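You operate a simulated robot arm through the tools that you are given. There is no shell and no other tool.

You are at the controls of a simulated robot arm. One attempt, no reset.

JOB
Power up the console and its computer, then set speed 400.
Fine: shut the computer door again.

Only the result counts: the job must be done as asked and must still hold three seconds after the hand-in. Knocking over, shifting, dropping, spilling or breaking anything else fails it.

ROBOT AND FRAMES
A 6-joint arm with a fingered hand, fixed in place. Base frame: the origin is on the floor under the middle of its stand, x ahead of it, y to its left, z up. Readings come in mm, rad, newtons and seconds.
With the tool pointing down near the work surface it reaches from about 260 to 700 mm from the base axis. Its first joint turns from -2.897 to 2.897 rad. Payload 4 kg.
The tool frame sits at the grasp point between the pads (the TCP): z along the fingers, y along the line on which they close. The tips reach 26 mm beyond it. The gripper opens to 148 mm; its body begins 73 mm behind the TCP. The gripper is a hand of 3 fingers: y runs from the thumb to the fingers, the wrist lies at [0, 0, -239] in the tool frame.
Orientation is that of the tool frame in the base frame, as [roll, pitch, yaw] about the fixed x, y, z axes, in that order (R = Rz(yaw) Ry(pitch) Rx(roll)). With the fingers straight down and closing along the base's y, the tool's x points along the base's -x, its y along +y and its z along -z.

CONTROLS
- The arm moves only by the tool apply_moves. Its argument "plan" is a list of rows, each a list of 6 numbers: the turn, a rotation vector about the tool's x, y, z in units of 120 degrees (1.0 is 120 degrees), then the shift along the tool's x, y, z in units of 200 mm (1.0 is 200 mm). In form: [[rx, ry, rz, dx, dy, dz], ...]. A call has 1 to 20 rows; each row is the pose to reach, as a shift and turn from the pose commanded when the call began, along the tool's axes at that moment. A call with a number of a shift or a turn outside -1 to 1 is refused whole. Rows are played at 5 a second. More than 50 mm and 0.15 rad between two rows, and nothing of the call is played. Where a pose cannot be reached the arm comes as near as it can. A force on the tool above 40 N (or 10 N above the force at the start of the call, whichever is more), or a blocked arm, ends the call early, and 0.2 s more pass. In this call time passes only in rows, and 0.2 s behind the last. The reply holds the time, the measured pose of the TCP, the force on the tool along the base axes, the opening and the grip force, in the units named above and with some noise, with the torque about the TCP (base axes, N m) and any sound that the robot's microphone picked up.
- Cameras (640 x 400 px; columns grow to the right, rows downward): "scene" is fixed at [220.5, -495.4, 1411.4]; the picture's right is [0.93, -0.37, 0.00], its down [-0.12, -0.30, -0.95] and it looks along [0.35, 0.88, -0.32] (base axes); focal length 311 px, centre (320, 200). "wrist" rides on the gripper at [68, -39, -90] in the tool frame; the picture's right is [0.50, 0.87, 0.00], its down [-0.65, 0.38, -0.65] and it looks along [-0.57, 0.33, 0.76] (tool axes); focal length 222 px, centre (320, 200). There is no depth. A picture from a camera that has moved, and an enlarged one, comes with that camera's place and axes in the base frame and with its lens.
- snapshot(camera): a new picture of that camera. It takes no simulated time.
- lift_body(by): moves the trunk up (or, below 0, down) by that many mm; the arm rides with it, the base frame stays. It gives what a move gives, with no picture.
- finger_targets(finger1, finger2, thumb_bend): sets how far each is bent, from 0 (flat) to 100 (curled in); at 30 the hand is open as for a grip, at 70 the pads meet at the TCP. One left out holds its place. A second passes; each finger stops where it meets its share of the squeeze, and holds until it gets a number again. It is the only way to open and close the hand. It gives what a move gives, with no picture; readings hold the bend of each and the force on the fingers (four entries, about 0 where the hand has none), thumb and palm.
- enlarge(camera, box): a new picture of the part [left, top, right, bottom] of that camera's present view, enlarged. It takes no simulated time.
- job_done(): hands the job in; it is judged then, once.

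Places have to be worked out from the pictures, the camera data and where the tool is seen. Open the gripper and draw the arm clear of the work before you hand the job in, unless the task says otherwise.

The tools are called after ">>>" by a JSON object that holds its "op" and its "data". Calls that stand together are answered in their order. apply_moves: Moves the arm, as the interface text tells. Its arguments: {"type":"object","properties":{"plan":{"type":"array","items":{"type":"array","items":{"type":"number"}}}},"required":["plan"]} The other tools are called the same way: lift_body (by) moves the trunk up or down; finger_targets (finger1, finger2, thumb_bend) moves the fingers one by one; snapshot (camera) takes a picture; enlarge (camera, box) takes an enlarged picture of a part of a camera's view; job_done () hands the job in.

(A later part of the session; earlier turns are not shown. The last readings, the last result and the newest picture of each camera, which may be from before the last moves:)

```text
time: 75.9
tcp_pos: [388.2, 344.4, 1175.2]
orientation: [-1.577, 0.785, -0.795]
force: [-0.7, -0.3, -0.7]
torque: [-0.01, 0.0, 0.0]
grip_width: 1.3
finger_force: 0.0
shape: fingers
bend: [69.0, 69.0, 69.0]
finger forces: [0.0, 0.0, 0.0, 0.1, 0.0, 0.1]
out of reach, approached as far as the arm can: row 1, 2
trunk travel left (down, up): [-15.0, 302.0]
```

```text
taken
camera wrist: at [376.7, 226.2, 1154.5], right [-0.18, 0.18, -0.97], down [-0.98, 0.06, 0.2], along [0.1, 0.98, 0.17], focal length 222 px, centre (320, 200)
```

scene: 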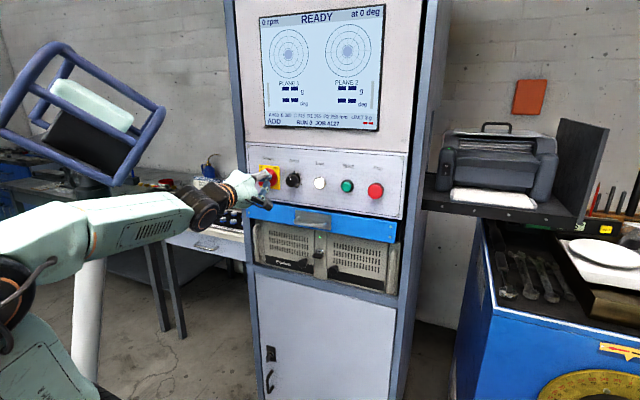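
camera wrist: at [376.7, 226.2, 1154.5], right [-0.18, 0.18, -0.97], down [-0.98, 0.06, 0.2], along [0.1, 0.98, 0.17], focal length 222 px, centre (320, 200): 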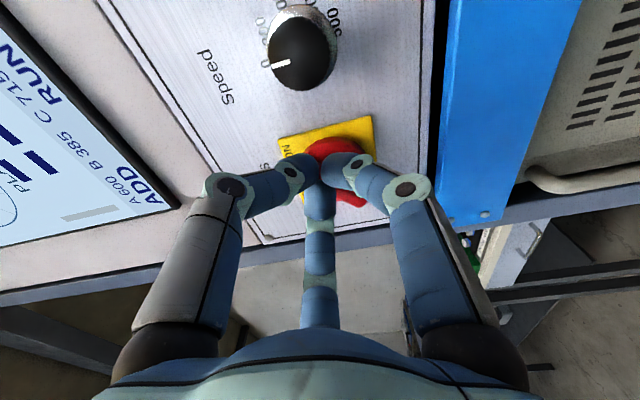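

The drift to the left suggests the wrist roll joint is near its limit at this roll angle. I roll clockwise by 45° while sliding right to the dial.

>>> {"op": "apply_moves", "data": {"plan": [[0, 0, 0.0625, 0.02, -0.017, -0.015], [0, 0, 0.125, 0.055, -0.047, -0.03], [0, 0, 0.1875, 0.1, -0.085, -0.05], [0, 0, 0.25, 0.145, -0.123, -0.05], [0, 0, 0.3125, 0.19, -0.16, -0.05], [0, 0, 0.375, 0.2316, -0.1962, -0.05]]}}

>>> {"op": "snapshot", "data": {"camera": "wrist"}}

>>> {"op": "enlarge", "data": {"camera": "scene", "box": [220, 140, 340, 230]}}

```text
time: 77.3
tcp_pos: [389.3, 325.6, 1188.0]
orientation: [2.928, 1.563, -2.589]
force: [0.9, 0.0, -0.1]
torque: [0.02, 0.01, 0.01]
grip_width: 1.5
finger_force: 0.0
shape: fingers
bend: [69.0, 69.0, 69.0]
finger forces: [0.0, 0.0, 0.0, 0.0, 0.0, 0.0]
out of reach, approached as far as the arm can: row 1, 2, 3, 4, 5, 6
trunk travel left (down, up): [-15.0, 302.0]
```

```text
taken
camera wrist: at [350.0, 233.2, 1120.4], right [-0.6, 0.62, -0.5], down [-0.73, -0.18, 0.66], along [0.32, 0.76, 0.56], focal length 222 px, centre (320, 200)
```

wrist: 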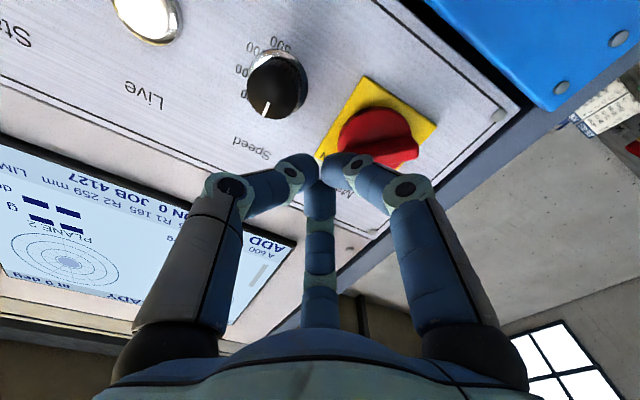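

```text
4.44 times, centred on (280, 185) of scene
camera zoom: at [220.5, -495.4, 1411.4], right [0.93, -0.37, 0.0], down [-0.12, -0.3, -0.95], along [0.35, 0.88, -0.32], focal length 1383 px, centre (498, 267)
```

zoom: 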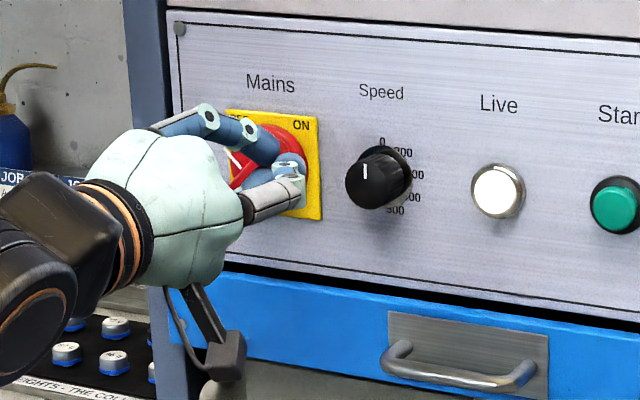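

Still blocked from moving right. I inspect the whole scene for anything the arm itself may be touching (head cage, side table) before going on.

>>> {"op": "snapshot", "data": {"camera": "scene"}}

>>> {"op": "enlarge", "data": {"camera": "scene", "box": [0, 20, 280, 340]}}

```text
taken
```

scene: 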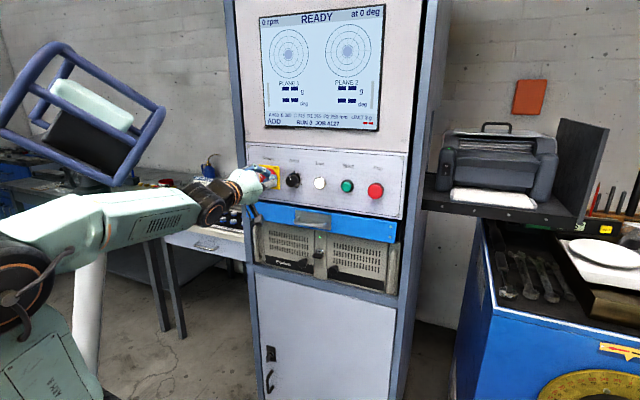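

```text
1.25 times, centred on (140, 180) of scene
camera zoom: at [220.5, -495.4, 1411.4], right [0.93, -0.37, 0.0], down [-0.12, -0.3, -0.95], along [0.35, 0.88, -0.32], focal length 389 px, centre (545, 225)
```

zoom: 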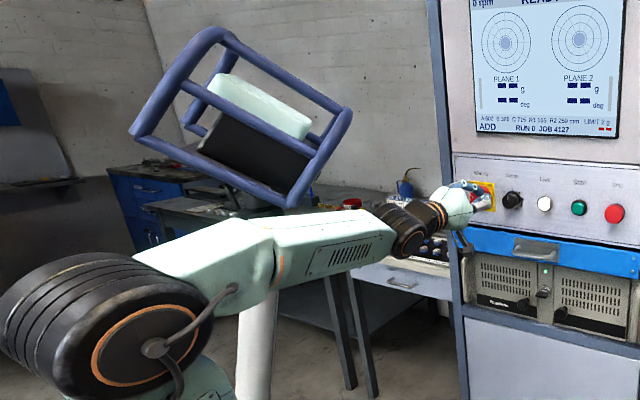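

Nothing is touching; the arm is simply awkwardly folded at this trunk height. I raise the trunk 140 mm and will come down to the dial with the arm instead.

>>> {"op": "lift_body", "data": {"by": 140}}

>>> {"op": "snapshot", "data": {"camera": "scene"}}

```text
time: 79.0
tcp_pos: [346.1, 325.2, 1352.0]
orientation: [-0.922, 1.526, -0.158]
force: [-0.7, 0.3, 0.1]
torque: [0.01, 0.01, -0.03]
grip_width: 1.3
finger_force: 0.0
shape: fingers
bend: [69.0, 69.0, 69.0]
finger forces: [0.1, 0.0, 0.0, 0.0, 0.1, 0.0]
trunk travel left (down, up): [-155.0, 162.0]
```

```text
taken
```

scene: 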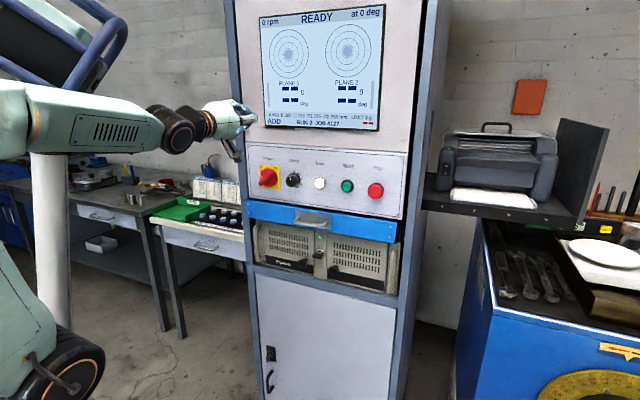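

The wrist was near a straight-arm singularity at low trunk. The trunk-high posture I used for the computer works well, so I go back: first tilt the hand down again in free space in front of the screen.

>>> {"op": "apply_moves", "data": {"plan": [[0.0138, 0.038, 0.0411, 0.0307, -0.0574, -0.0107], [0.0276, 0.0761, 0.0822, 0.0613, -0.1149, -0.0213], [0.0414, 0.1141, 0.1233, 0.092, -0.1723, -0.032], [0.0552, 0.1522, 0.1644, 0.1227, -0.2298, -0.0427], [0.0689, 0.1902, 0.2056, 0.1533, -0.2872, -0.0533], [0.0827, 0.2283, 0.2467, 0.184, -0.3447, -0.064], [0.0965, 0.2663, 0.2878, 0.2147, -0.4021, -0.0747], [0.1103, 0.3044, 0.3289, 0.2453, -0.4596, -0.0853], [0.1241, 0.3424, 0.37, 0.276, -0.517, -0.096]]}}

>>> {"op": "snapshot", "data": {"camera": "scene"}}

>>> {"op": "snapshot", "data": {"camera": "wrist"}}

```text
time: 81.0
tcp_pos: [407.7, 236.3, 1299.8]
orientation: [2.46, 0.559, 2.938]
force: [0.3, -0.4, -0.7]
torque: [-0.01, -0.02, -0.01]
grip_width: 1.6
finger_force: 0.0
shape: fingers
bend: [69.0, 69.0, 69.0]
finger forces: [0.1, 0.0, 0.0, 0.0, 0.0, 0.1]
out of reach, approached as far as the arm can: row 2, 3
trunk travel left (down, up): [-155.0, 162.0]
```

```text
taken
```

scene: 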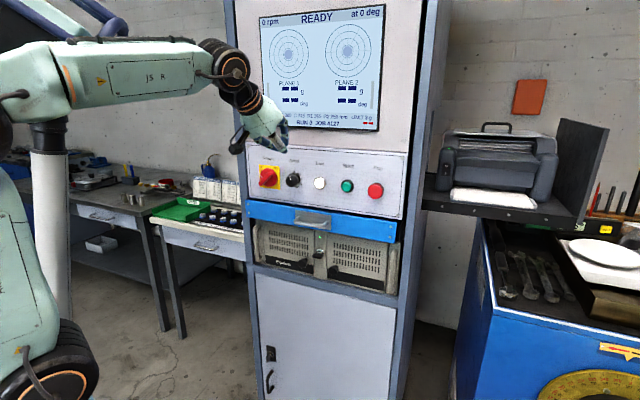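

```text
taken
camera wrist: at [310.1, 166.9, 1301.4], right [-0.56, 0.8, 0.2], down [0.13, -0.15, 0.98], along [0.82, 0.58, -0.02], focal length 222 px, centre (320, 200)
```

wrist: 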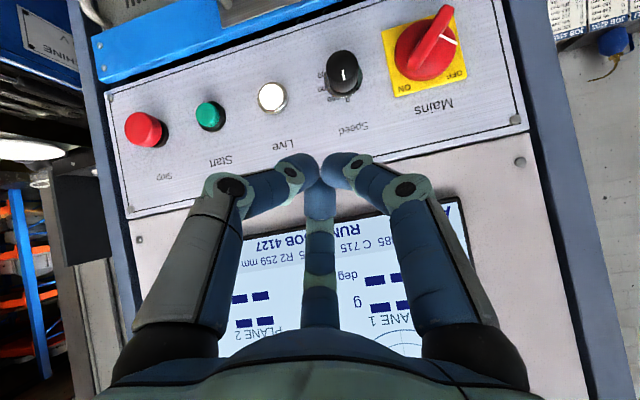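

Good, free pose again. I raise the trunk 150 mm and then come down with the arm.

>>> {"op": "lift_body", "data": {"by": 150}}

>>> {"op": "apply_moves", "data": {"plan": [[0, 0, 0, 0.1014, -0.1014, 0.1246], [0, 0, 0, 0.2028, -0.2028, 0.2492], [0, 0, 0, 0.3042, -0.3042, 0.3738], [0, 0, 0, 0.4056, -0.4056, 0.4984], [0, 0, 0, 0.507, -0.507, 0.623]]}}

>>> {"op": "snapshot", "data": {"camera": "scene"}}

```text
time: 82.7
tcp_pos: [406.9, 236.0, 1449.9]
orientation: [2.459, 0.563, 2.938]
force: [-0.2, -0.6, 0.4]
torque: [0.01, 0.01, -0.03]
grip_width: 1.3
finger_force: 0.0
shape: fingers
bend: [69.0, 69.0, 69.0]
finger forces: [0.0, 0.0, 0.0, 0.0, 0.1, 0.0]
trunk travel left (down, up): [-305.0, 12.0]
```

```text
time: 83.9
tcp_pos: [406.3, 234.9, 1259.6]
orientation: [2.46, 0.563, 2.939]
force: [0.2, 0.8, 0.1]
torque: [0.02, 0.03, -0.07]
grip_width: 1.8
finger_force: 0.0
shape: fingers
bend: [69.0, 69.0, 69.0]
finger forces: [0.1, 0.0, 0.0, 0.0, 0.0, 0.1]
trunk travel left (down, up): [-305.0, 12.0]
```

```text
taken
```

scene: 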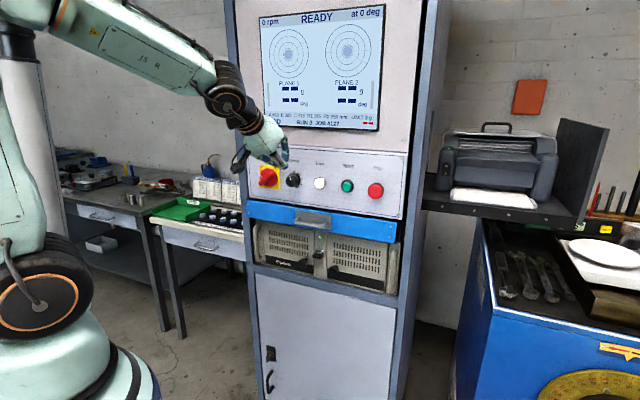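

No drift this time. I lower the trunk by 100 mm only, giving a mid posture where the wrist stays well bent, then check the pose.

>>> {"op": "lift_body", "data": {"by": -100}}

>>> {"op": "snapshot", "data": {"camera": "scene"}}

```text
time: 85.2
tcp_pos: [407.3, 236.0, 1159.4]
orientation: [2.459, 0.562, 2.939]
force: [-0.2, 0.5, 0.1]
torque: [0.0, 0.01, 0.01]
grip_width: 1.7
finger_force: 0.1
shape: fingers
bend: [69.0, 69.0, 69.0]
finger forces: [0.0, 0.0, 0.0, 0.0, 0.0, 0.1]
trunk travel left (down, up): [-205.0, 112.0]
```

```text
taken
```

scene: 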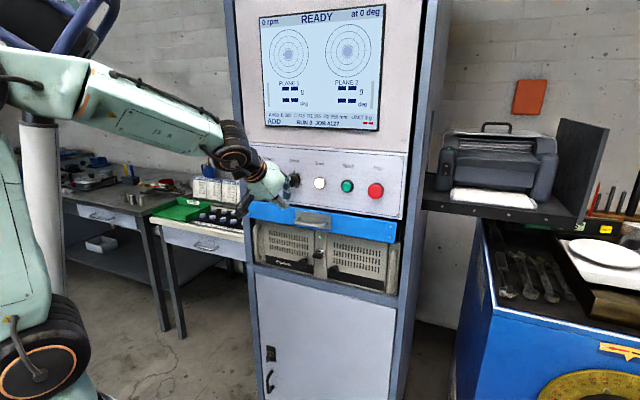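

Exact this time. Now I swing the hand level in front of the dial, rolled for the clockwise turn.

>>> {"op": "apply_moves", "data": {"plan": [[-0.0093, -0.0345, -0.0478, -0.0072, 0.0249, 0.0181], [-0.0185, -0.069, -0.0955, -0.0143, 0.0497, 0.0362], [-0.0278, -0.1035, -0.1433, -0.0215, 0.0746, 0.0543], [-0.037, -0.138, -0.1911, -0.0286, 0.0994, 0.0724], [-0.0463, -0.1725, -0.2389, -0.0358, 0.1243, 0.0905], [-0.0555, -0.207, -0.2866, -0.0429, 0.1491, 0.1086], [-0.0648, -0.2415, -0.3344, -0.0501, 0.174, 0.1267], [-0.074, -0.276, -0.3822, -0.0572, 0.1988, 0.1448], [-0.0833, -0.3105, -0.4299, -0.0644, 0.2237, 0.1629], [-0.0925, -0.345, -0.4777, -0.0715, 0.2485, 0.181]]}}

>>> {"op": "snapshot", "data": {"camera": "wrist"}}

>>> {"op": "snapshot", "data": {"camera": "scene"}}

```text
time: 87.5
tcp_pos: [440.6, 246.5, 1239.4]
orientation: [-2.992, 1.189, -2.465]
force: [1.4, 0.4, 0.8]
torque: [0.01, -0.01, 0.01]
grip_width: 1.3
finger_force: 0.0
shape: fingers
bend: [69.0, 69.0, 69.0]
finger forces: [0.1, 0.0, 0.0, 0.0, 0.0, 0.1]
out of reach, approached as far as the arm can: row 4, 5, 6, 7, 8, 9, 10
trunk travel left (down, up): [-205.0, 112.0]
```

```text
taken
camera wrist: at [367.3, 155.9, 1212.1], right [-0.59, 0.63, -0.51], down [-0.53, 0.18, 0.83], along [0.61, 0.76, 0.23], focal length 222 px, centre (320, 200)
```

wrist: 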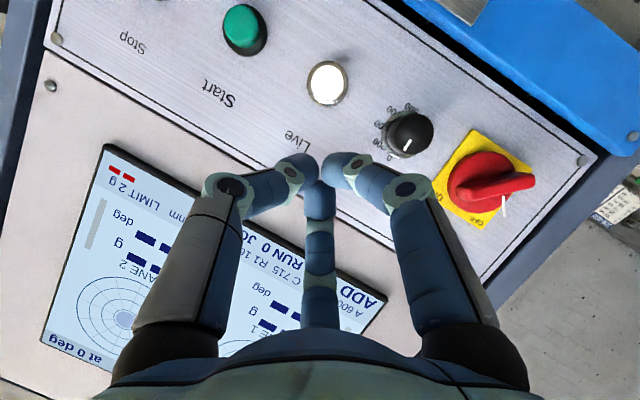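

```text
taken
```

scene: 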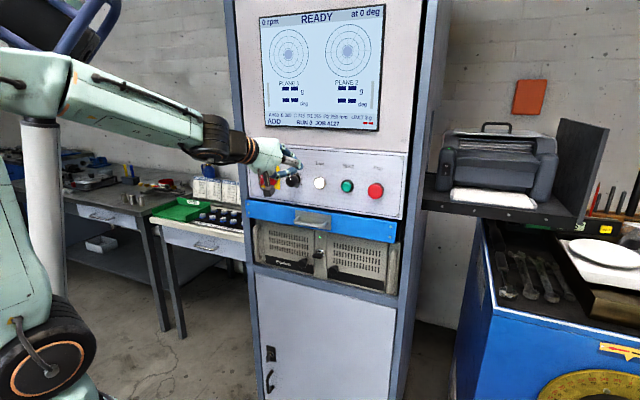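

The wrist ran into its straight-line singularity because that posture was too folded. I return the hand to the clean downward-tilted pose; then I'll lower the trunk to about 100 left, where both elbow and wrist should have room.

>>> {"op": "apply_moves", "data": {"plan": [[-0.0068, 0.0276, 0.0472, 0.0275, -0.0029, -0.0126], [-0.0135, 0.0552, 0.0945, 0.055, -0.0059, -0.0251], [-0.0203, 0.0828, 0.1417, 0.0825, -0.0088, -0.0377], [-0.027, 0.1105, 0.1889, 0.11, -0.0117, -0.0503], [-0.0338, 0.1381, 0.2361, 0.1375, -0.0146, -0.0629], [-0.0405, 0.1657, 0.2834, 0.165, -0.0176, -0.0754], [-0.0473, 0.1933, 0.3306, 0.1925, -0.0205, -0.088]]}}

>>> {"op": "snapshot", "data": {"camera": "scene"}}

```text
time: 89.0
tcp_pos: [413.2, 226.1, 1213.0]
orientation: [2.46, 0.562, 2.934]
force: [-0.4, -0.9, 0.1]
torque: [0.02, -0.01, -0.04]
grip_width: 1.5
finger_force: 0.0
shape: fingers
bend: [69.0, 69.0, 69.0]
finger forces: [0.1, 0.0, 0.1, 0.0, 0.0, 0.0]
out of reach, approached as far as the arm can: row 1, 2
trunk travel left (down, up): [-205.0, 112.0]
```

```text
taken
```

scene: 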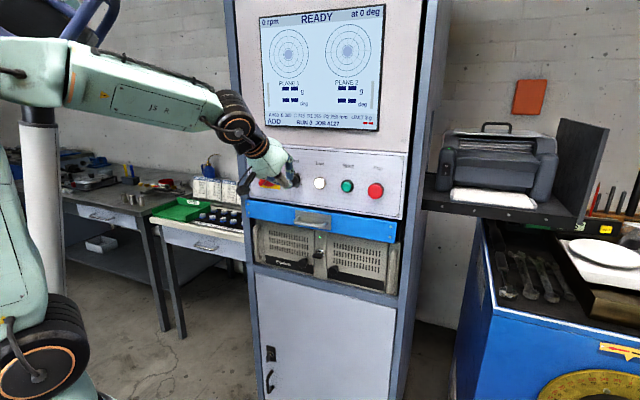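

Clean pose again. I lower the trunk 105 mm.

>>> {"op": "lift_body", "data": {"by": -105}}

```text
time: 90.4
tcp_pos: [413.0, 226.3, 1107.9]
orientation: [2.46, 0.564, 2.935]
force: [0.0, 0.6, 0.7]
torque: [0.02, 0.02, -0.02]
grip_width: 1.9
finger_force: 0.0
shape: fingers
bend: [69.0, 69.0, 69.0]
finger forces: [0.1, 0.0, 0.0, 0.0, 0.0, 0.1]
trunk travel left (down, up): [-100.0, 217.0]
```

No drift. Now I raise the hand slowly to level, close in front of the panel (tips staying at least 10 mm short of the knobs), without changing roll yet.

>>> {"op": "apply_moves", "data": {"plan": [[-0.0151, -0.0151, 0, -0.0164, 0.0239, 0.0033], [-0.0302, -0.0302, 0, -0.0329, 0.0479, 0.0066], [-0.0453, -0.0453, 0, -0.0493, 0.0718, 0.0099], [-0.0604, -0.0604, 0, -0.0658, 0.0958, 0.0133], [-0.0755, -0.0755, 0, -0.0822, 0.1197, 0.0166], [-0.0906, -0.0906, 0, -0.0986, 0.1436, 0.0199], [-0.1057, -0.1057, 0, -0.1151, 0.1676, 0.0232], [-0.1208, -0.1208, 0, -0.1315, 0.1915, 0.0265], [-0.1359, -0.1359, 0, -0.1479, 0.2154, 0.0298], [-0.151, -0.151, 0, -0.1644, 0.2394, 0.0331], [-0.1661, -0.1661, 0, -0.1808, 0.2633, 0.0364], [-0.1812, -0.1812, 0, -0.1973, 0.2873, 0.0398], [-0.1963, -0.1963, 0, -0.2137, 0.3112, 0.0431], [-0.2114, -0.2114, 0, -0.2301, 0.3351, 0.0464], [-0.2265, -0.2265, 0, -0.2466, 0.3591, 0.0497], [-0.2416, -0.2416, 0, -0.263, 0.383, 0.053]]}}

>>> {"op": "snapshot", "data": {"camera": "wrist"}}

>>> {"op": "snapshot", "data": {"camera": "scene"}}

```text
time: 93.8
tcp_pos: [459.5, 249.0, 1225.1]
orientation: [1.611, 0.774, 2.403]
force: [-1.0, -0.1, 0.6]
torque: [0.0, -0.01, 0.01]
grip_width: 1.5
finger_force: 0.0
shape: fingers
bend: [69.0, 69.0, 69.0]
finger forces: [0.0, 0.0, 0.1, 0.0, 0.0, 0.0]
out of reach, approached as far as the arm can: row 12, 13, 14, 15, 16
trunk travel left (down, up): [-100.0, 217.0]
```

```text
taken
camera wrist: at [380.6, 196.8, 1151.7], right [-0.69, 0.67, 0.27], down [-0.29, -0.6, 0.75], along [0.67, 0.43, 0.61], focal length 222 px, centre (320, 200)
```

wrist: 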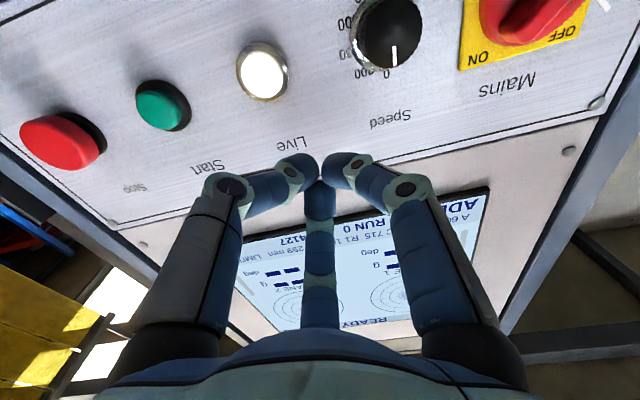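

```text
taken
```

scene: 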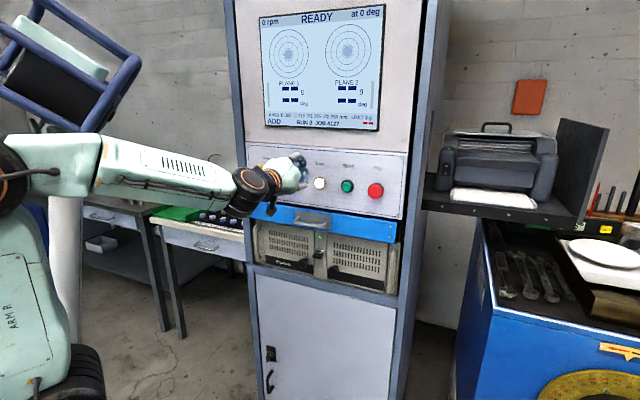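

The arm has two wrist branches and is stuck in the wrong one here. To cross over cleanly I point the tool straight along the arm's own plane (yawed about 17° right) while tilted down, then raise it level through the aligned position. First: tilt down and yaw right, in free space.

>>> {"op": "apply_moves", "data": {"plan": [[0.0415, 0.0158, 0.0064, 0.0206, -0.0116, -0.028], [0.083, 0.0317, 0.0127, 0.0413, -0.0231, -0.056], [0.1244, 0.0475, 0.0191, 0.0619, -0.0347, -0.084], [0.1659, 0.0634, 0.0255, 0.0825, -0.0463, -0.112], [0.2074, 0.0792, 0.0318, 0.1031, -0.0578, -0.14], [0.2489, 0.095, 0.0382, 0.1238, -0.0694, -0.168], [0.2903, 0.1109, 0.0445, 0.1444, -0.0809, -0.196], [0.3318, 0.1267, 0.0509, 0.165, -0.0925, -0.224]]}}

>>> {"op": "snapshot", "data": {"camera": "scene"}}

```text
time: 95.6
tcp_pos: [422.5, 225.7, 1186.3]
orientation: [2.43, 0.581, 2.604]
force: [0.3, 0.6, 0.9]
torque: [-0.03, 0.03, 0.01]
grip_width: 1.9
finger_force: 0.1
shape: fingers
bend: [69.0, 69.0, 69.0]
finger forces: [0.0, 0.0, 0.0, 0.0, 0.0, 0.0]
trunk travel left (down, up): [-100.0, 217.0]
```

```text
taken
```

scene: 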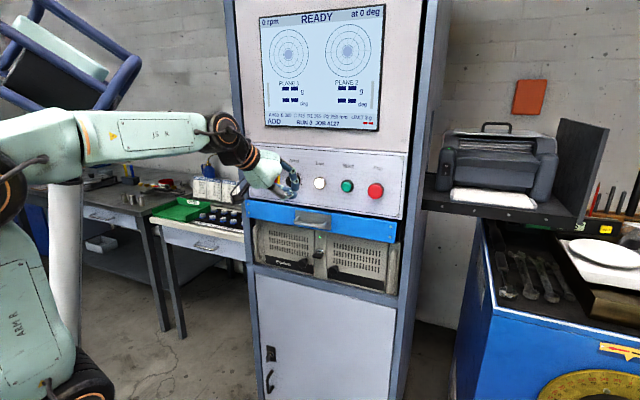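

In-plane now (tool and forearm aligned laterally). I raise it level through the aligned position, staying 30 mm clear of the panel.

>>> {"op": "apply_moves", "data": {"plan": [[-0.0199, -0.0187, 0, -0.0064, 0.0071, 0.0224], [-0.0398, -0.0373, 0, -0.0128, 0.0142, 0.0448], [-0.0597, -0.056, 0, -0.0191, 0.0213, 0.0671], [-0.0796, -0.0746, 0, -0.0255, 0.0283, 0.0895], [-0.0995, -0.0933, 0, -0.0319, 0.0354, 0.1119], [-0.1195, -0.112, 0, -0.0383, 0.0425, 0.1343], [-0.1394, -0.1306, 0, -0.0446, 0.0496, 0.1566], [-0.1593, -0.1493, 0, -0.051, 0.0567, 0.179], [-0.1792, -0.1679, 0, -0.0574, 0.0638, 0.2014], [-0.1991, -0.1866, 0, -0.0638, 0.0708, 0.2238], [-0.219, -0.2052, 0, -0.0701, 0.0779, 0.2461], [-0.2389, -0.2239, 0, -0.0765, 0.085, 0.2685]]}}

>>> {"op": "snapshot", "data": {"camera": "wrist"}}

>>> {"op": "snapshot", "data": {"camera": "scene"}}

```text
time: 98.2
tcp_pos: [457.7, 273.3, 1178.2]
orientation: [1.575, 0.782, 2.048]
force: [-0.1, 0.4, -0.8]
torque: [0.01, 0.01, -0.02]
grip_width: 1.9
finger_force: 0.1
shape: fingers
bend: [69.0, 69.0, 69.0]
finger forces: [0.0, 0.0, 0.0, 0.1, 0.1, 0.0]
out of reach, approached as far as the arm can: row 7, 8, 9, 10, 11, 12
trunk travel left (down, up): [-100.0, 217.0]
```

```text
taken
camera wrist: at [368.5, 249.6, 1102.4], right [-0.44, 0.86, 0.26], down [-0.49, -0.47, 0.73], along [0.75, 0.19, 0.63], focal length 222 px, centre (320, 200)
```

wrist: 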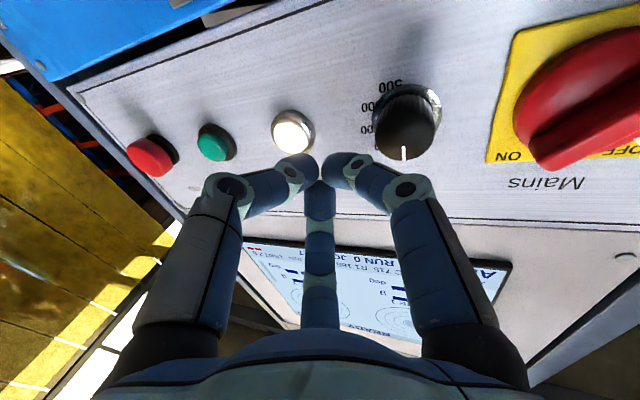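

```text
taken
```

scene: 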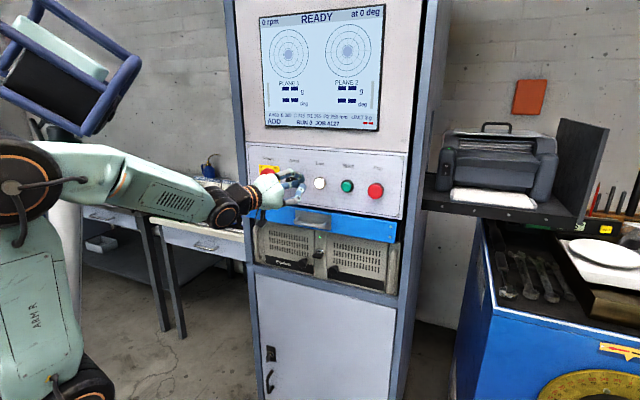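

Orientation is right but position is 25 mm off. I issue a null row to see whether the arm is still settling.

>>> {"op": "apply_moves", "data": {"plan": [[0, 0, 0, 0, 0, 0], [0, 0, 0, 0, 0, 0]]}}

```text
time: 98.8
tcp_pos: [459.1, 272.2, 1177.7]
orientation: [1.577, 0.78, 2.048]
force: [0.2, -0.4, 0.3]
torque: [0.03, 0.01, 0.01]
grip_width: 1.8
finger_force: 0.2
shape: fingers
bend: [69.0, 69.0, 69.0]
finger forces: [0.0, 0.0, 0.0, 0.0, 0.1, 0.1]
trunk travel left (down, up): [-100.0, 217.0]
```

The pose is steady. I test small motions one at a time: first roll 30° clockwise in place.

>>> {"op": "apply_moves", "data": {"plan": [[0, 0, 0.0625, 0, 0, 0], [0, 0, 0.125, 0, 0, 0], [0, 0, 0.1875, 0, 0, 0], [0, 0, 0.25, 0, 0, 0]]}}

>>> {"op": "apply_moves", "data": {"plan": [[0, 0, 0, 0, 0, 0]]}}

```text
time: 99.8
tcp_pos: [456.0, 274.9, 1180.0]
orientation: [1.572, 0.255, 2.052]
force: [-0.7, 0.6, -0.1]
torque: [-0.02, 0.02, -0.02]
grip_width: 2.0
finger_force: 0.1
shape: fingers
bend: [69.0, 69.0, 69.0]
finger forces: [0.1, 0.1, 0.1, 0.0, 0.0, 0.0]
out of reach, approached as far as the arm can: row 1, 2, 3, 4
trunk travel left (down, up): [-100.0, 217.0]
```

```text
time: 100.2
tcp_pos: [456.6, 275.5, 1179.8]
orientation: [1.573, 0.256, 2.051]
force: [-0.1, 0.7, -0.3]
torque: [-0.01, -0.02, 0.0]
grip_width: 1.8
finger_force: 0.2
shape: fingers
bend: [69.0, 69.0, 69.0]
finger forces: [0.0, 0.0, 0.0, 0.1, 0.0, 0.1]
trunk travel left (down, up): [-100.0, 217.0]
```

Roll is free, so the forearm-roll joint is what's at its stop. I tilt the hand down again and move left to in front of the mains switch, where the tool axis and the arm plane coincide, to cross over properly.

>>> {"op": "apply_moves", "data": {"plan": [[0.0284, 0.0368, -0.0366, 0.0187, 0.05, -0.0439], [0.0568, 0.0735, -0.0731, 0.0374, 0.1, -0.0878], [0.0852, 0.1103, -0.1097, 0.0561, 0.15, -0.1316], [0.1137, 0.147, -0.1463, 0.0748, 0.2, -0.1755], [0.1421, 0.1838, -0.1828, 0.0934, 0.25, -0.2194], [0.1705, 0.2205, -0.2194, 0.1121, 0.3, -0.2633], [0.1989, 0.2573, -0.2559, 0.1308, 0.35, -0.3071], [0.2273, 0.294, -0.2925, 0.1495, 0.4, -0.351]]}}

>>> {"op": "snapshot", "data": {"camera": "scene"}}

```text
time: 102.0
tcp_pos: [399.3, 239.3, 1233.5]
orientation: [2.436, 0.557, 2.955]
force: [0.3, -0.8, 0.1]
torque: [0.02, 0.0, -0.02]
grip_width: 1.5
finger_force: 0.0
shape: fingers
bend: [69.0, 69.0, 69.0]
finger forces: [0.1, 0.0, 0.1, 0.0, 0.1, 0.1]
out of reach, approached as far as the arm can: row 1, 4, 5, 6, 7, 8
trunk travel left (down, up): [-100.0, 217.0]
```

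```text
taken
```

scene: 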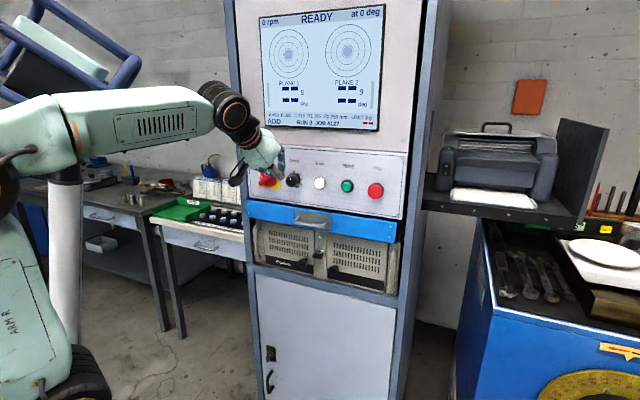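

The vents on the forearm show it has switched to the other wrist branch – the one that worked for the mains and computer. I now raise the hand to level in front of the dial area again, slowly.

>>> {"op": "apply_moves", "data": {"plan": [[-0.0141, -0.0156, 0, -0.0002, -0.0021, 0.0291], [-0.0282, -0.0311, 0, -0.0003, -0.0041, 0.0582], [-0.0423, -0.0467, 0, -0.0005, -0.0062, 0.0873], [-0.0564, -0.0622, 0, -0.0006, -0.0083, 0.1164], [-0.0705, -0.0778, 0, -0.0008, -0.0103, 0.1455], [-0.0846, -0.0933, 0, -0.0009, -0.0124, 0.1746], [-0.0987, -0.1089, 0, -0.0011, -0.0144, 0.2037], [-0.1128, -0.1244, 0, -0.0013, -0.0165, 0.2328], [-0.1269, -0.14, 0, -0.0014, -0.0186, 0.2618], [-0.141, -0.1556, 0, -0.0016, -0.0206, 0.2909], [-0.1551, -0.1711, 0, -0.0017, -0.0227, 0.32], [-0.1692, -0.1867, 0, -0.0019, -0.0248, 0.3491], [-0.1833, -0.2022, 0, -0.002, -0.0268, 0.3782], [-0.1974, -0.2178, 0, -0.0022, -0.0289, 0.4073], [-0.2115, -0.2333, 0, -0.0023, -0.0309, 0.4364], [-0.2256, -0.2489, 0, -0.0025, -0.033, 0.4655]]}}

>>> {"op": "snapshot", "data": {"camera": "wrist"}}

>>> {"op": "snapshot", "data": {"camera": "scene"}}

```text
time: 105.4
tcp_pos: [448.7, 284.6, 1169.8]
orientation: [1.586, 0.8, 2.342]
force: [0.4, -0.5, 0.3]
torque: [0.0, -0.01, 0.02]
grip_width: 1.9
finger_force: 0.0
shape: fingers
bend: [69.0, 69.0, 69.0]
finger forces: [0.0, 0.1, 0.0, 0.1, 0.1, 0.0]
out of reach, approached as far as the arm can: row 1
trunk travel left (down, up): [-100.0, 217.0]
```

```text
taken
camera wrist: at [369.5, 236.0, 1094.1], right [-0.67, 0.7, 0.25], down [-0.34, -0.58, 0.74], along [0.66, 0.41, 0.63], focal length 222 px, centre (320, 200)
```

wrist: 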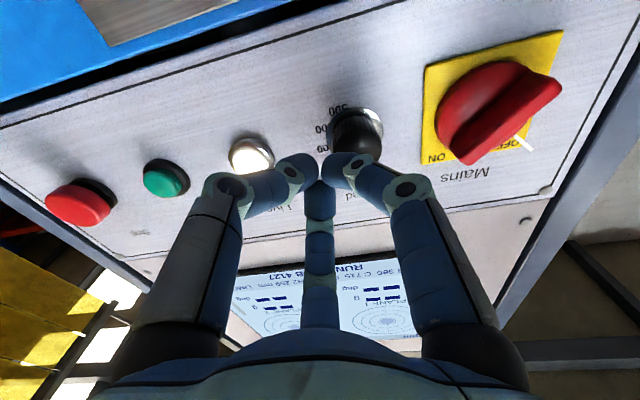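

```text
taken
```

scene: 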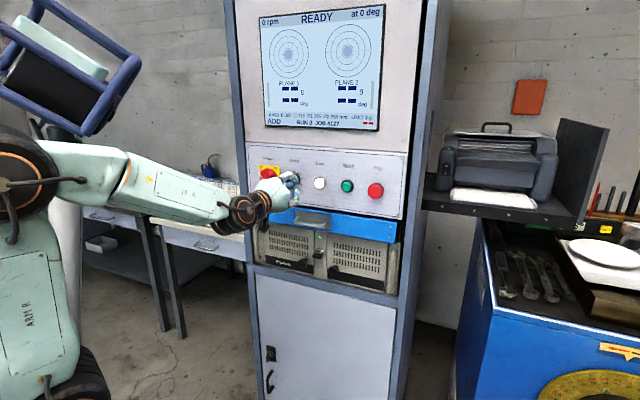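

That worked: the hand is level at h≈116, w≈518, z≈1170 with the wrist well bent. I roll 60° counter-clockwise and slide to the dial axis.

>>> {"op": "apply_moves", "data": {"plan": [[-0.0017, 0, -0.0616, 0.0107, 0.0109, -0.0026], [-0.0034, -0.0005, -0.1233, 0.0213, 0.0219, -0.0051], [-0.005, -0.0008, -0.1849, 0.032, 0.0328, -0.0077], [-0.0067, -0.001, -0.2465, 0.0427, 0.0437, -0.0103], [-0.0084, -0.0013, -0.3081, 0.0533, 0.0546, -0.0128], [-0.0101, -0.0015, -0.3698, 0.064, 0.0656, -0.0154], [-0.0117, -0.0018, -0.4314, 0.0746, 0.0765, -0.0179], [-0.0134, -0.002, -0.493, 0.0853, 0.0874, -0.0205]]}}

>>> {"op": "finger_targets", "data": {"finger1": 54, "finger2": 54, "thumb_bend": 54}}

>>> {"op": "snapshot", "data": {"camera": "wrist"}}

>>> {"op": "enlarge", "data": {"camera": "scene", "box": [240, 145, 340, 225]}}

```text
time: 107.2
tcp_pos: [428.8, 298.9, 1170.2]
orientation: [-1.569, 1.307, -0.783]
force: [-0.5, 0.2, -0.3]
torque: [0.03, -0.01, 0.01]
grip_width: 1.7
finger_force: 0.1
shape: fingers
bend: [69.0, 69.0, 69.0]
finger forces: [0.0, 0.0, 0.0, 0.1, 0.0, 0.0]
trunk travel left (down, up): [-100.0, 217.0]
```

```text
time: 108.2
tcp_pos: [428.0, 299.2, 1169.9]
orientation: [-1.568, 1.309, -0.784]
force: [-0.6, -0.7, 0.1]
torque: [-0.04, -0.01, 0.04]
grip_width: 48.4
finger_force: 0.1
shape: fingers
bend: [54.0, 54.0, 54.0]
finger forces: [0.0, 0.0, 0.0, 0.1, 0.1, 0.1]
trunk travel left (down, up): [-100.0, 217.0]
```

```text
taken
camera wrist: at [404.4, 196.0, 1114.2], right [-0.5, 0.5, -0.71], down [-0.84, -0.09, 0.54], along [0.21, 0.86, 0.46], focal length 222 px, centre (320, 200)
```

wrist: 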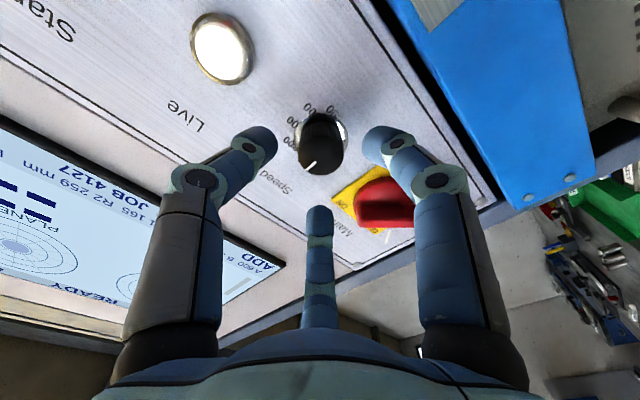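

```text
5.00 times, centred on (290, 185) of scene
camera zoom: at [220.5, -495.4, 1411.4], right [0.93, -0.37, 0.0], down [-0.12, -0.3, -0.95], along [0.35, 0.88, -0.32], focal length 1556 px, centre (470, 275)
```

zoom: 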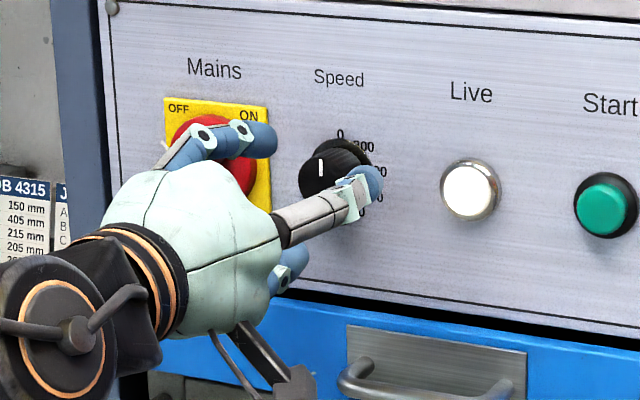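

Aligned near the dial axis (h≈91, z≈1170). I zoom the wrist camera to refine the alignment.

>>> {"op": "enlarge", "data": {"camera": "wrist", "box": [260, 80, 380, 200]}}

```text
3.33 times, centred on (320, 140) of wrist
camera zoom: at [404.4, 196.0, 1114.2], right [-0.5, 0.5, -0.71], down [-0.84, -0.09, 0.54], along [0.21, 0.86, 0.46], focal length 740 px, centre (320, 400)
```

zoom: 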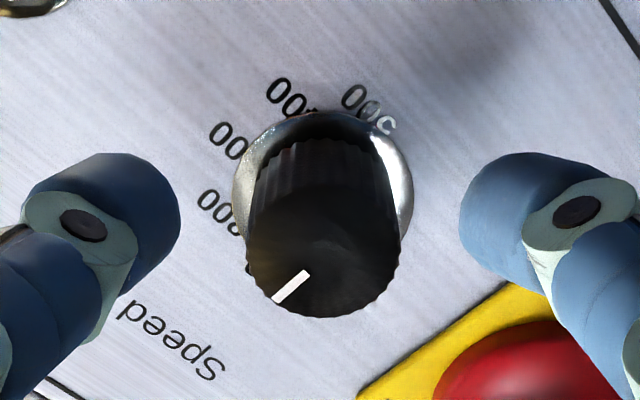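

The close view puts the dial axis slightly right and low of my line (h≈95, z≈1166). I correct by about 5 mm and advance until the tips straddle the knob.

>>> {"op": "apply_moves", "data": {"plan": [[0, 0, 0, 0.0108, -0.0073, 0.03], [0, 0, 0, 0.0215, -0.0145, 0.06], [0, 0, 0, 0.0215, -0.0145, 0.11], [0, 0, 0, 0.0215, -0.0145, 0.154]]}}

>>> {"op": "enlarge", "data": {"camera": "wrist", "box": [230, 70, 410, 220]}}

>>> {"op": "enlarge", "data": {"camera": "scene", "box": [250, 145, 340, 220]}}

```text
time: 109.2
tcp_pos: [453.1, 318.5, 1167.8]
orientation: [-1.568, 1.31, -0.783]
force: [0.0, -0.1, -0.2]
torque: [0.04, 0.0, 0.01]
grip_width: 48.5
finger_force: 0.0
shape: fingers
bend: [54.0, 54.0, 54.0]
finger forces: [0.0, 0.0, 0.1, 0.0, 0.0, 0.0]
trunk travel left (down, up): [-100.0, 217.0]
```

```text
2.67 times, centred on (320, 145) of wrist
camera zoom: at [429.3, 215.1, 1111.2], right [-0.5, 0.5, -0.71], down [-0.84, -0.09, 0.53], along [0.21, 0.86, 0.46], focal length 592 px, centre (320, 347)
```

zoom: 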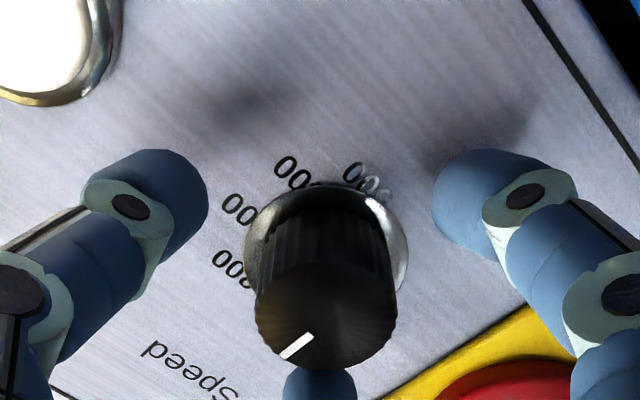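

```text
5.33 times, centred on (295, 182) of scene
camera zoom: at [220.5, -495.4, 1411.4], right [0.93, -0.37, 0.0], down [-0.12, -0.3, -0.95], along [0.35, 0.88, -0.32], focal length 1660 px, centre (453, 293)
```

zoom: 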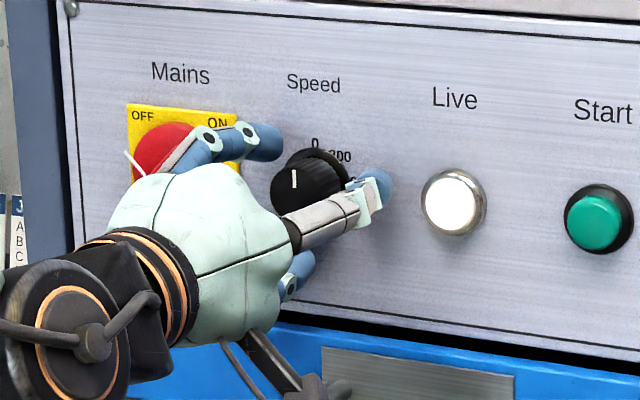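

Well centred. I close the fingers on the knob.

>>> {"op": "finger_targets", "data": {"finger1": 68, "finger2": 68, "thumb_bend": 68}}

>>> {"op": "enlarge", "data": {"camera": "wrist", "box": [230, 70, 410, 220]}}

>>> {"op": "enlarge", "data": {"camera": "scene", "box": [250, 145, 340, 220]}}

```text
time: 110.2
tcp_pos: [453.5, 317.9, 1167.7]
orientation: [-1.565, 1.309, -0.779]
force: [-0.8, 2.6, 3.2]
torque: [0.09, -0.02, 0.08]
grip_width: 18.4
finger_force: 8.2
shape: fingers
bend: [63.0, 59.0, 65.0]
finger forces: [4.0, 7.7, 0.0, 0.0, 4.6, 0.0]
trunk travel left (down, up): [-100.0, 217.0]
```

```text
2.67 times, centred on (320, 145) of wrist
camera zoom: at [428.8, 215.0, 1111.5], right [-0.5, 0.5, -0.71], down [-0.84, -0.09, 0.53], along [0.21, 0.86, 0.46], focal length 592 px, centre (320, 347)
```

zoom: 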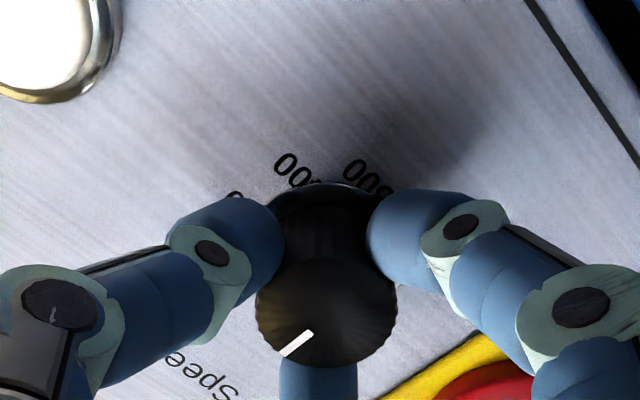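

```text
5.33 times, centred on (295, 182) of scene
camera zoom: at [220.5, -495.4, 1411.4], right [0.93, -0.37, 0.0], down [-0.12, -0.3, -0.95], along [0.35, 0.88, -0.32], focal length 1660 px, centre (453, 293)
```

zoom: 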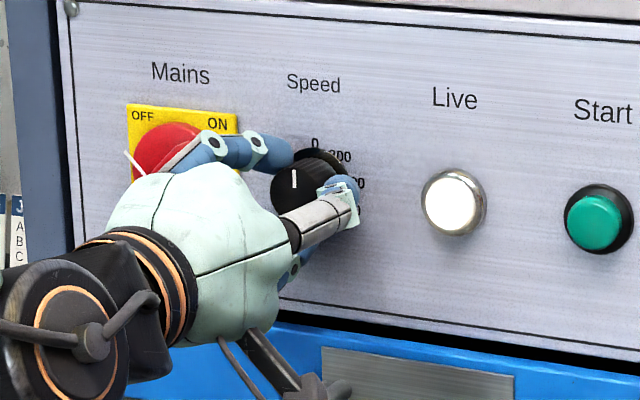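

The knob is held by all three fingers. I turn clockwise 60° first (with a 2 mm centring shift) and check the pointer follows.

>>> {"op": "apply_moves", "data": {"plan": [[0, 0, 0, 0.0085, 0.005, 0], [0, 0, 0.0625, 0.0085, 0.005, 0], [0, 0, 0.125, 0.0085, 0.005, 0], [0, 0, 0.1875, 0.0085, 0.005, 0], [0, 0, 0.25, 0.0085, 0.005, 0], [0, 0, 0.3125, 0.0085, 0.005, 0], [0, 0, 0.375, 0.0085, 0.005, 0], [0, 0, 0.4375, 0.0085, 0.005, 0], [0, 0, 0.5, 0.0085, 0.005, 0]]}}

>>> {"op": "enlarge", "data": {"camera": "wrist", "box": [230, 70, 410, 220]}}

>>> {"op": "enlarge", "data": {"camera": "scene", "box": [250, 145, 340, 220]}}

```text
time: 112.2
tcp_pos: [452.4, 319.7, 1165.9]
orientation: [1.571, 0.785, 2.357]
force: [-5.8, 1.4, 0.0]
torque: [-0.01, -0.02, 0.14]
grip_width: 18.5
finger_force: 8.7
shape: fingers
bend: [62.0, 60.0, 66.0]
finger forces: [7.2, 6.1, 0.1, 0.0, 4.3, 0.1]
trunk travel left (down, up): [-100.0, 217.0]
```

```text
2.67 times, centred on (320, 145) of wrist
camera zoom: at [374.4, 270.0, 1089.2], right [-0.68, 0.68, 0.26], down [-0.32, -0.6, 0.73], along [0.65, 0.42, 0.63], focal length 592 px, centre (320, 347)
```

zoom: 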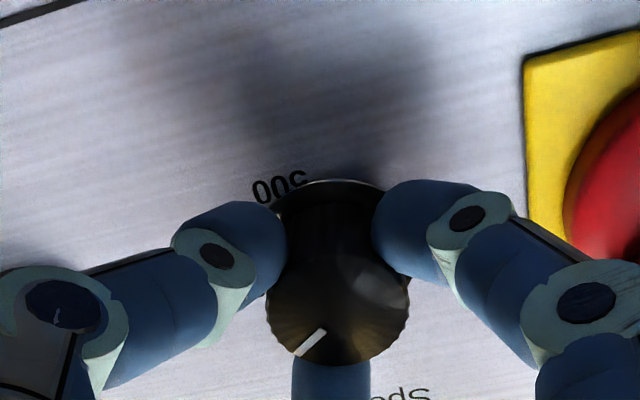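

```text
5.33 times, centred on (295, 182) of scene
camera zoom: at [220.5, -495.4, 1411.4], right [0.93, -0.37, 0.0], down [-0.12, -0.3, -0.95], along [0.35, 0.88, -0.32], focal length 1660 px, centre (453, 293)
```

zoom: 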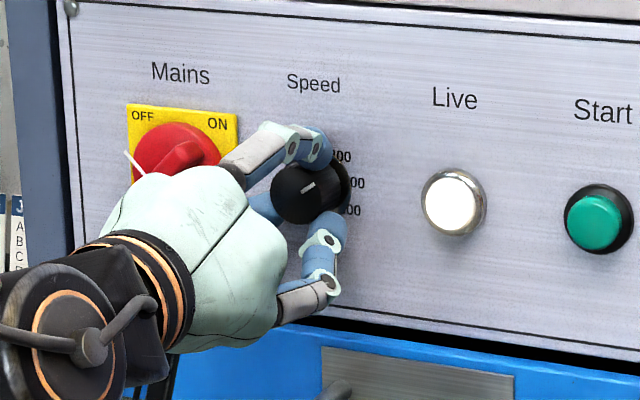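

The pointer followed the hand to about 60°. I turn the remaining 60°.

>>> {"op": "apply_moves", "data": {"plan": [[0, 0, 0.0625, 0, 0, 0], [0, 0, 0.125, 0, 0, 0], [0, 0, 0.1875, 0, 0, 0], [0, 0, 0.25, 0, 0, 0], [0, 0, 0.3125, 0, 0, 0], [0, 0, 0.375, 0, 0, 0], [0, 0, 0.4375, 0, 0, 0], [0, 0, 0.5, 0, 0, 0]]}}

>>> {"op": "enlarge", "data": {"camera": "wrist", "box": [230, 70, 410, 220]}}

>>> {"op": "enlarge", "data": {"camera": "scene", "box": [265, 155, 325, 205]}}

```text
time: 114.0
tcp_pos: [450.2, 320.0, 1166.4]
orientation: [1.57, -0.262, 2.357]
force: [-8.7, 6.3, 0.7]
torque: [0.04, -0.06, 0.32]
grip_width: 20.0
finger_force: 9.2
shape: fingers
bend: [60.0, 63.0, 65.0]
finger forces: [9.3, 3.9, 0.0, 0.1, 5.3, 0.0]
trunk travel left (down, up): [-100.0, 217.0]
```

```text
2.67 times, centred on (320, 145) of wrist
camera zoom: at [334.6, 309.0, 1144.7], right [-0.18, 0.18, 0.97], down [0.06, -0.98, 0.19], along [0.98, 0.09, 0.17], focal length 592 px, centre (320, 347)
```

zoom: 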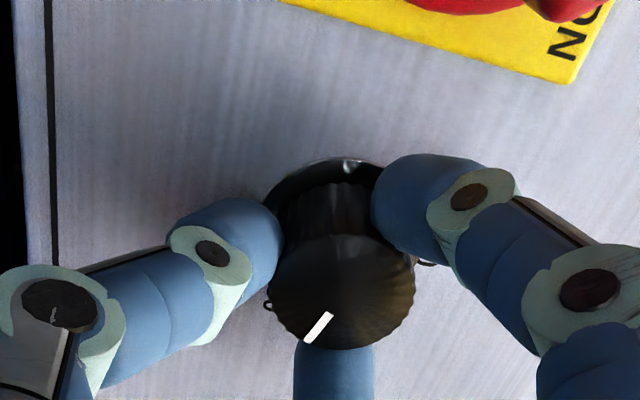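

```text
8.00 times, centred on (295, 180) of scene
camera zoom: at [220.5, -495.4, 1411.4], right [0.93, -0.37, 0.0], down [-0.12, -0.3, -0.95], along [0.35, 0.88, -0.32], focal length 2490 px, centre (520, 360)
```

zoom: 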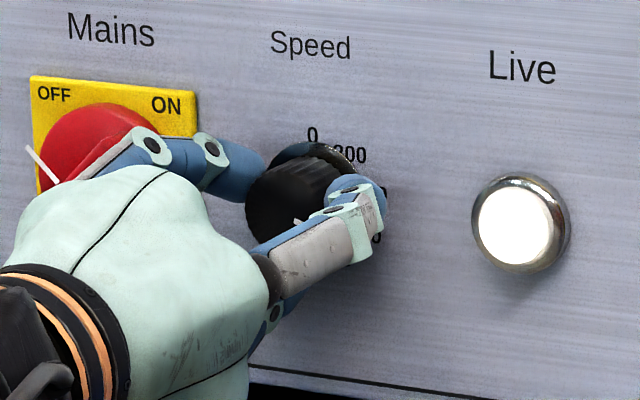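

The hand completed 120°. I open the fingers and back off to read the dial.

>>> {"op": "finger_targets", "data": {"finger1": 52, "finger2": 52, "thumb_bend": 52}}

>>> {"op": "enlarge", "data": {"camera": "wrist", "box": [230, 70, 410, 220]}}

>>> {"op": "enlarge", "data": {"camera": "scene", "box": [265, 155, 325, 205]}}

```text
time: 115.0
tcp_pos: [452.5, 319.5, 1166.3]
orientation: [1.571, -0.264, 2.358]
force: [0.3, 0.3, 0.4]
torque: [0.02, 0.0, -0.02]
grip_width: 54.8
finger_force: 0.1
shape: fingers
bend: [52.0, 52.0, 52.0]
finger forces: [0.0, 0.0, 0.1, 0.1, 0.0, 0.1]
trunk travel left (down, up): [-100.0, 217.0]
```

```text
2.67 times, centred on (320, 145) of wrist
camera zoom: at [336.0, 308.1, 1144.2], right [-0.18, 0.18, 0.97], down [0.06, -0.98, 0.19], along [0.98, 0.09, 0.17], focal length 592 px, centre (320, 347)
```

zoom: 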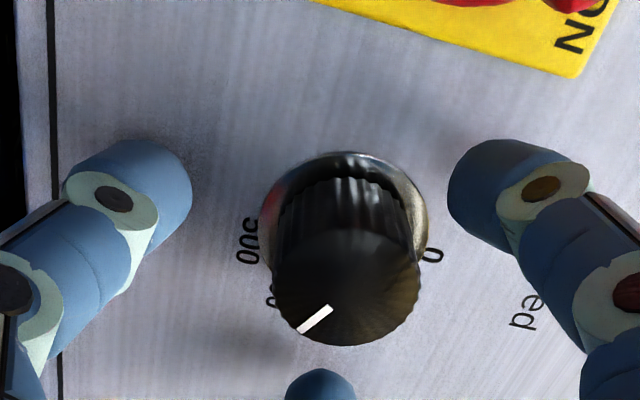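

```text
8.00 times, centred on (295, 180) of scene
camera zoom: at [220.5, -495.4, 1411.4], right [0.93, -0.37, 0.0], down [-0.12, -0.3, -0.95], along [0.35, 0.88, -0.32], focal length 2490 px, centre (520, 360)
```

zoom: 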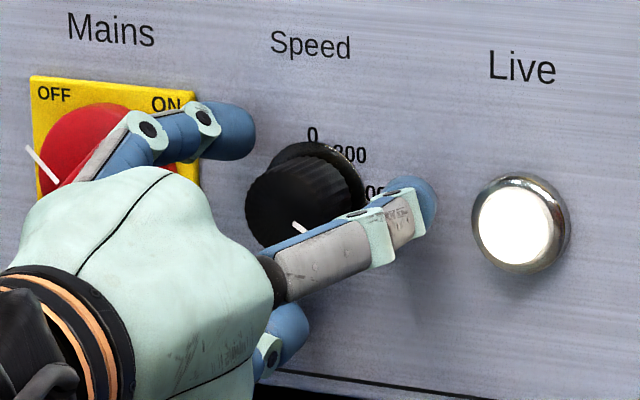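

After release the pointer reads about 122° – on the 400 mark (it seems to have clicked into place). I back off slightly to verify.

>>> {"op": "apply_moves", "data": {"plan": [[0, 0, 0, 0, 0, -0.05], [0, 0, 0, 0, 0, -0.1], [0, 0, 0, 0, 0, -0.16]]}}

>>> {"op": "enlarge", "data": {"camera": "wrist", "box": [260, 80, 380, 200]}}

>>> {"op": "enlarge", "data": {"camera": "scene", "box": [265, 155, 325, 205]}}

```text
time: 115.8
tcp_pos: [430.6, 295.7, 1165.0]
orientation: [1.569, -0.261, 2.359]
force: [0.0, 0.2, -0.3]
torque: [-0.01, 0.04, 0.0]
grip_width: 55.0
finger_force: 0.2
shape: fingers
bend: [52.0, 52.0, 52.0]
finger forces: [0.1, 0.0, 0.0, 0.1, 0.0, 0.1]
trunk travel left (down, up): [-100.0, 217.0]
```

```text
3.33 times, centred on (320, 140) of wrist
camera zoom: at [313.9, 285.3, 1144.3], right [-0.18, 0.18, 0.97], down [0.06, -0.98, 0.19], along [0.98, 0.09, 0.17], focal length 740 px, centre (320, 400)
```

zoom: 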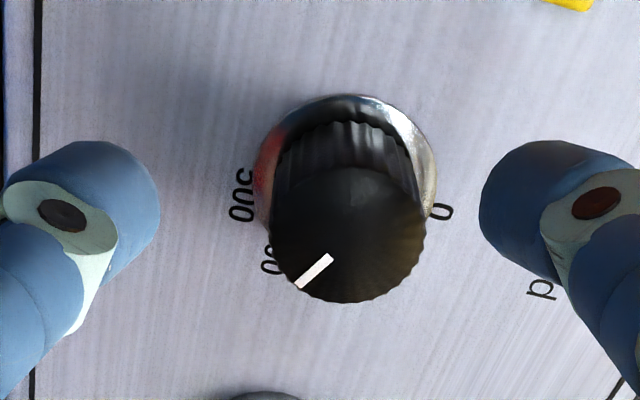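

```text
8.00 times, centred on (295, 180) of scene
camera zoom: at [220.5, -495.4, 1411.4], right [0.93, -0.37, 0.0], down [-0.12, -0.3, -0.95], along [0.35, 0.88, -0.32], focal length 2490 px, centre (520, 360)
```

zoom: 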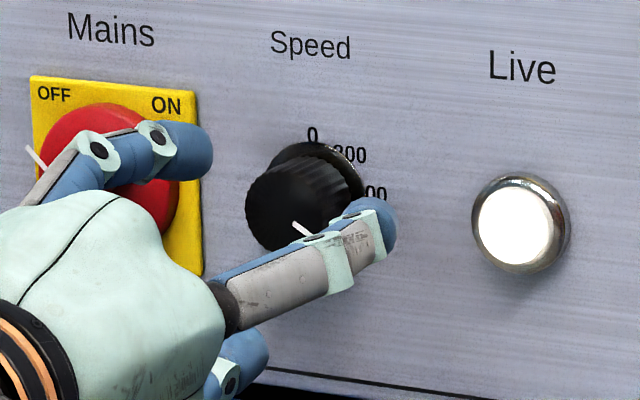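

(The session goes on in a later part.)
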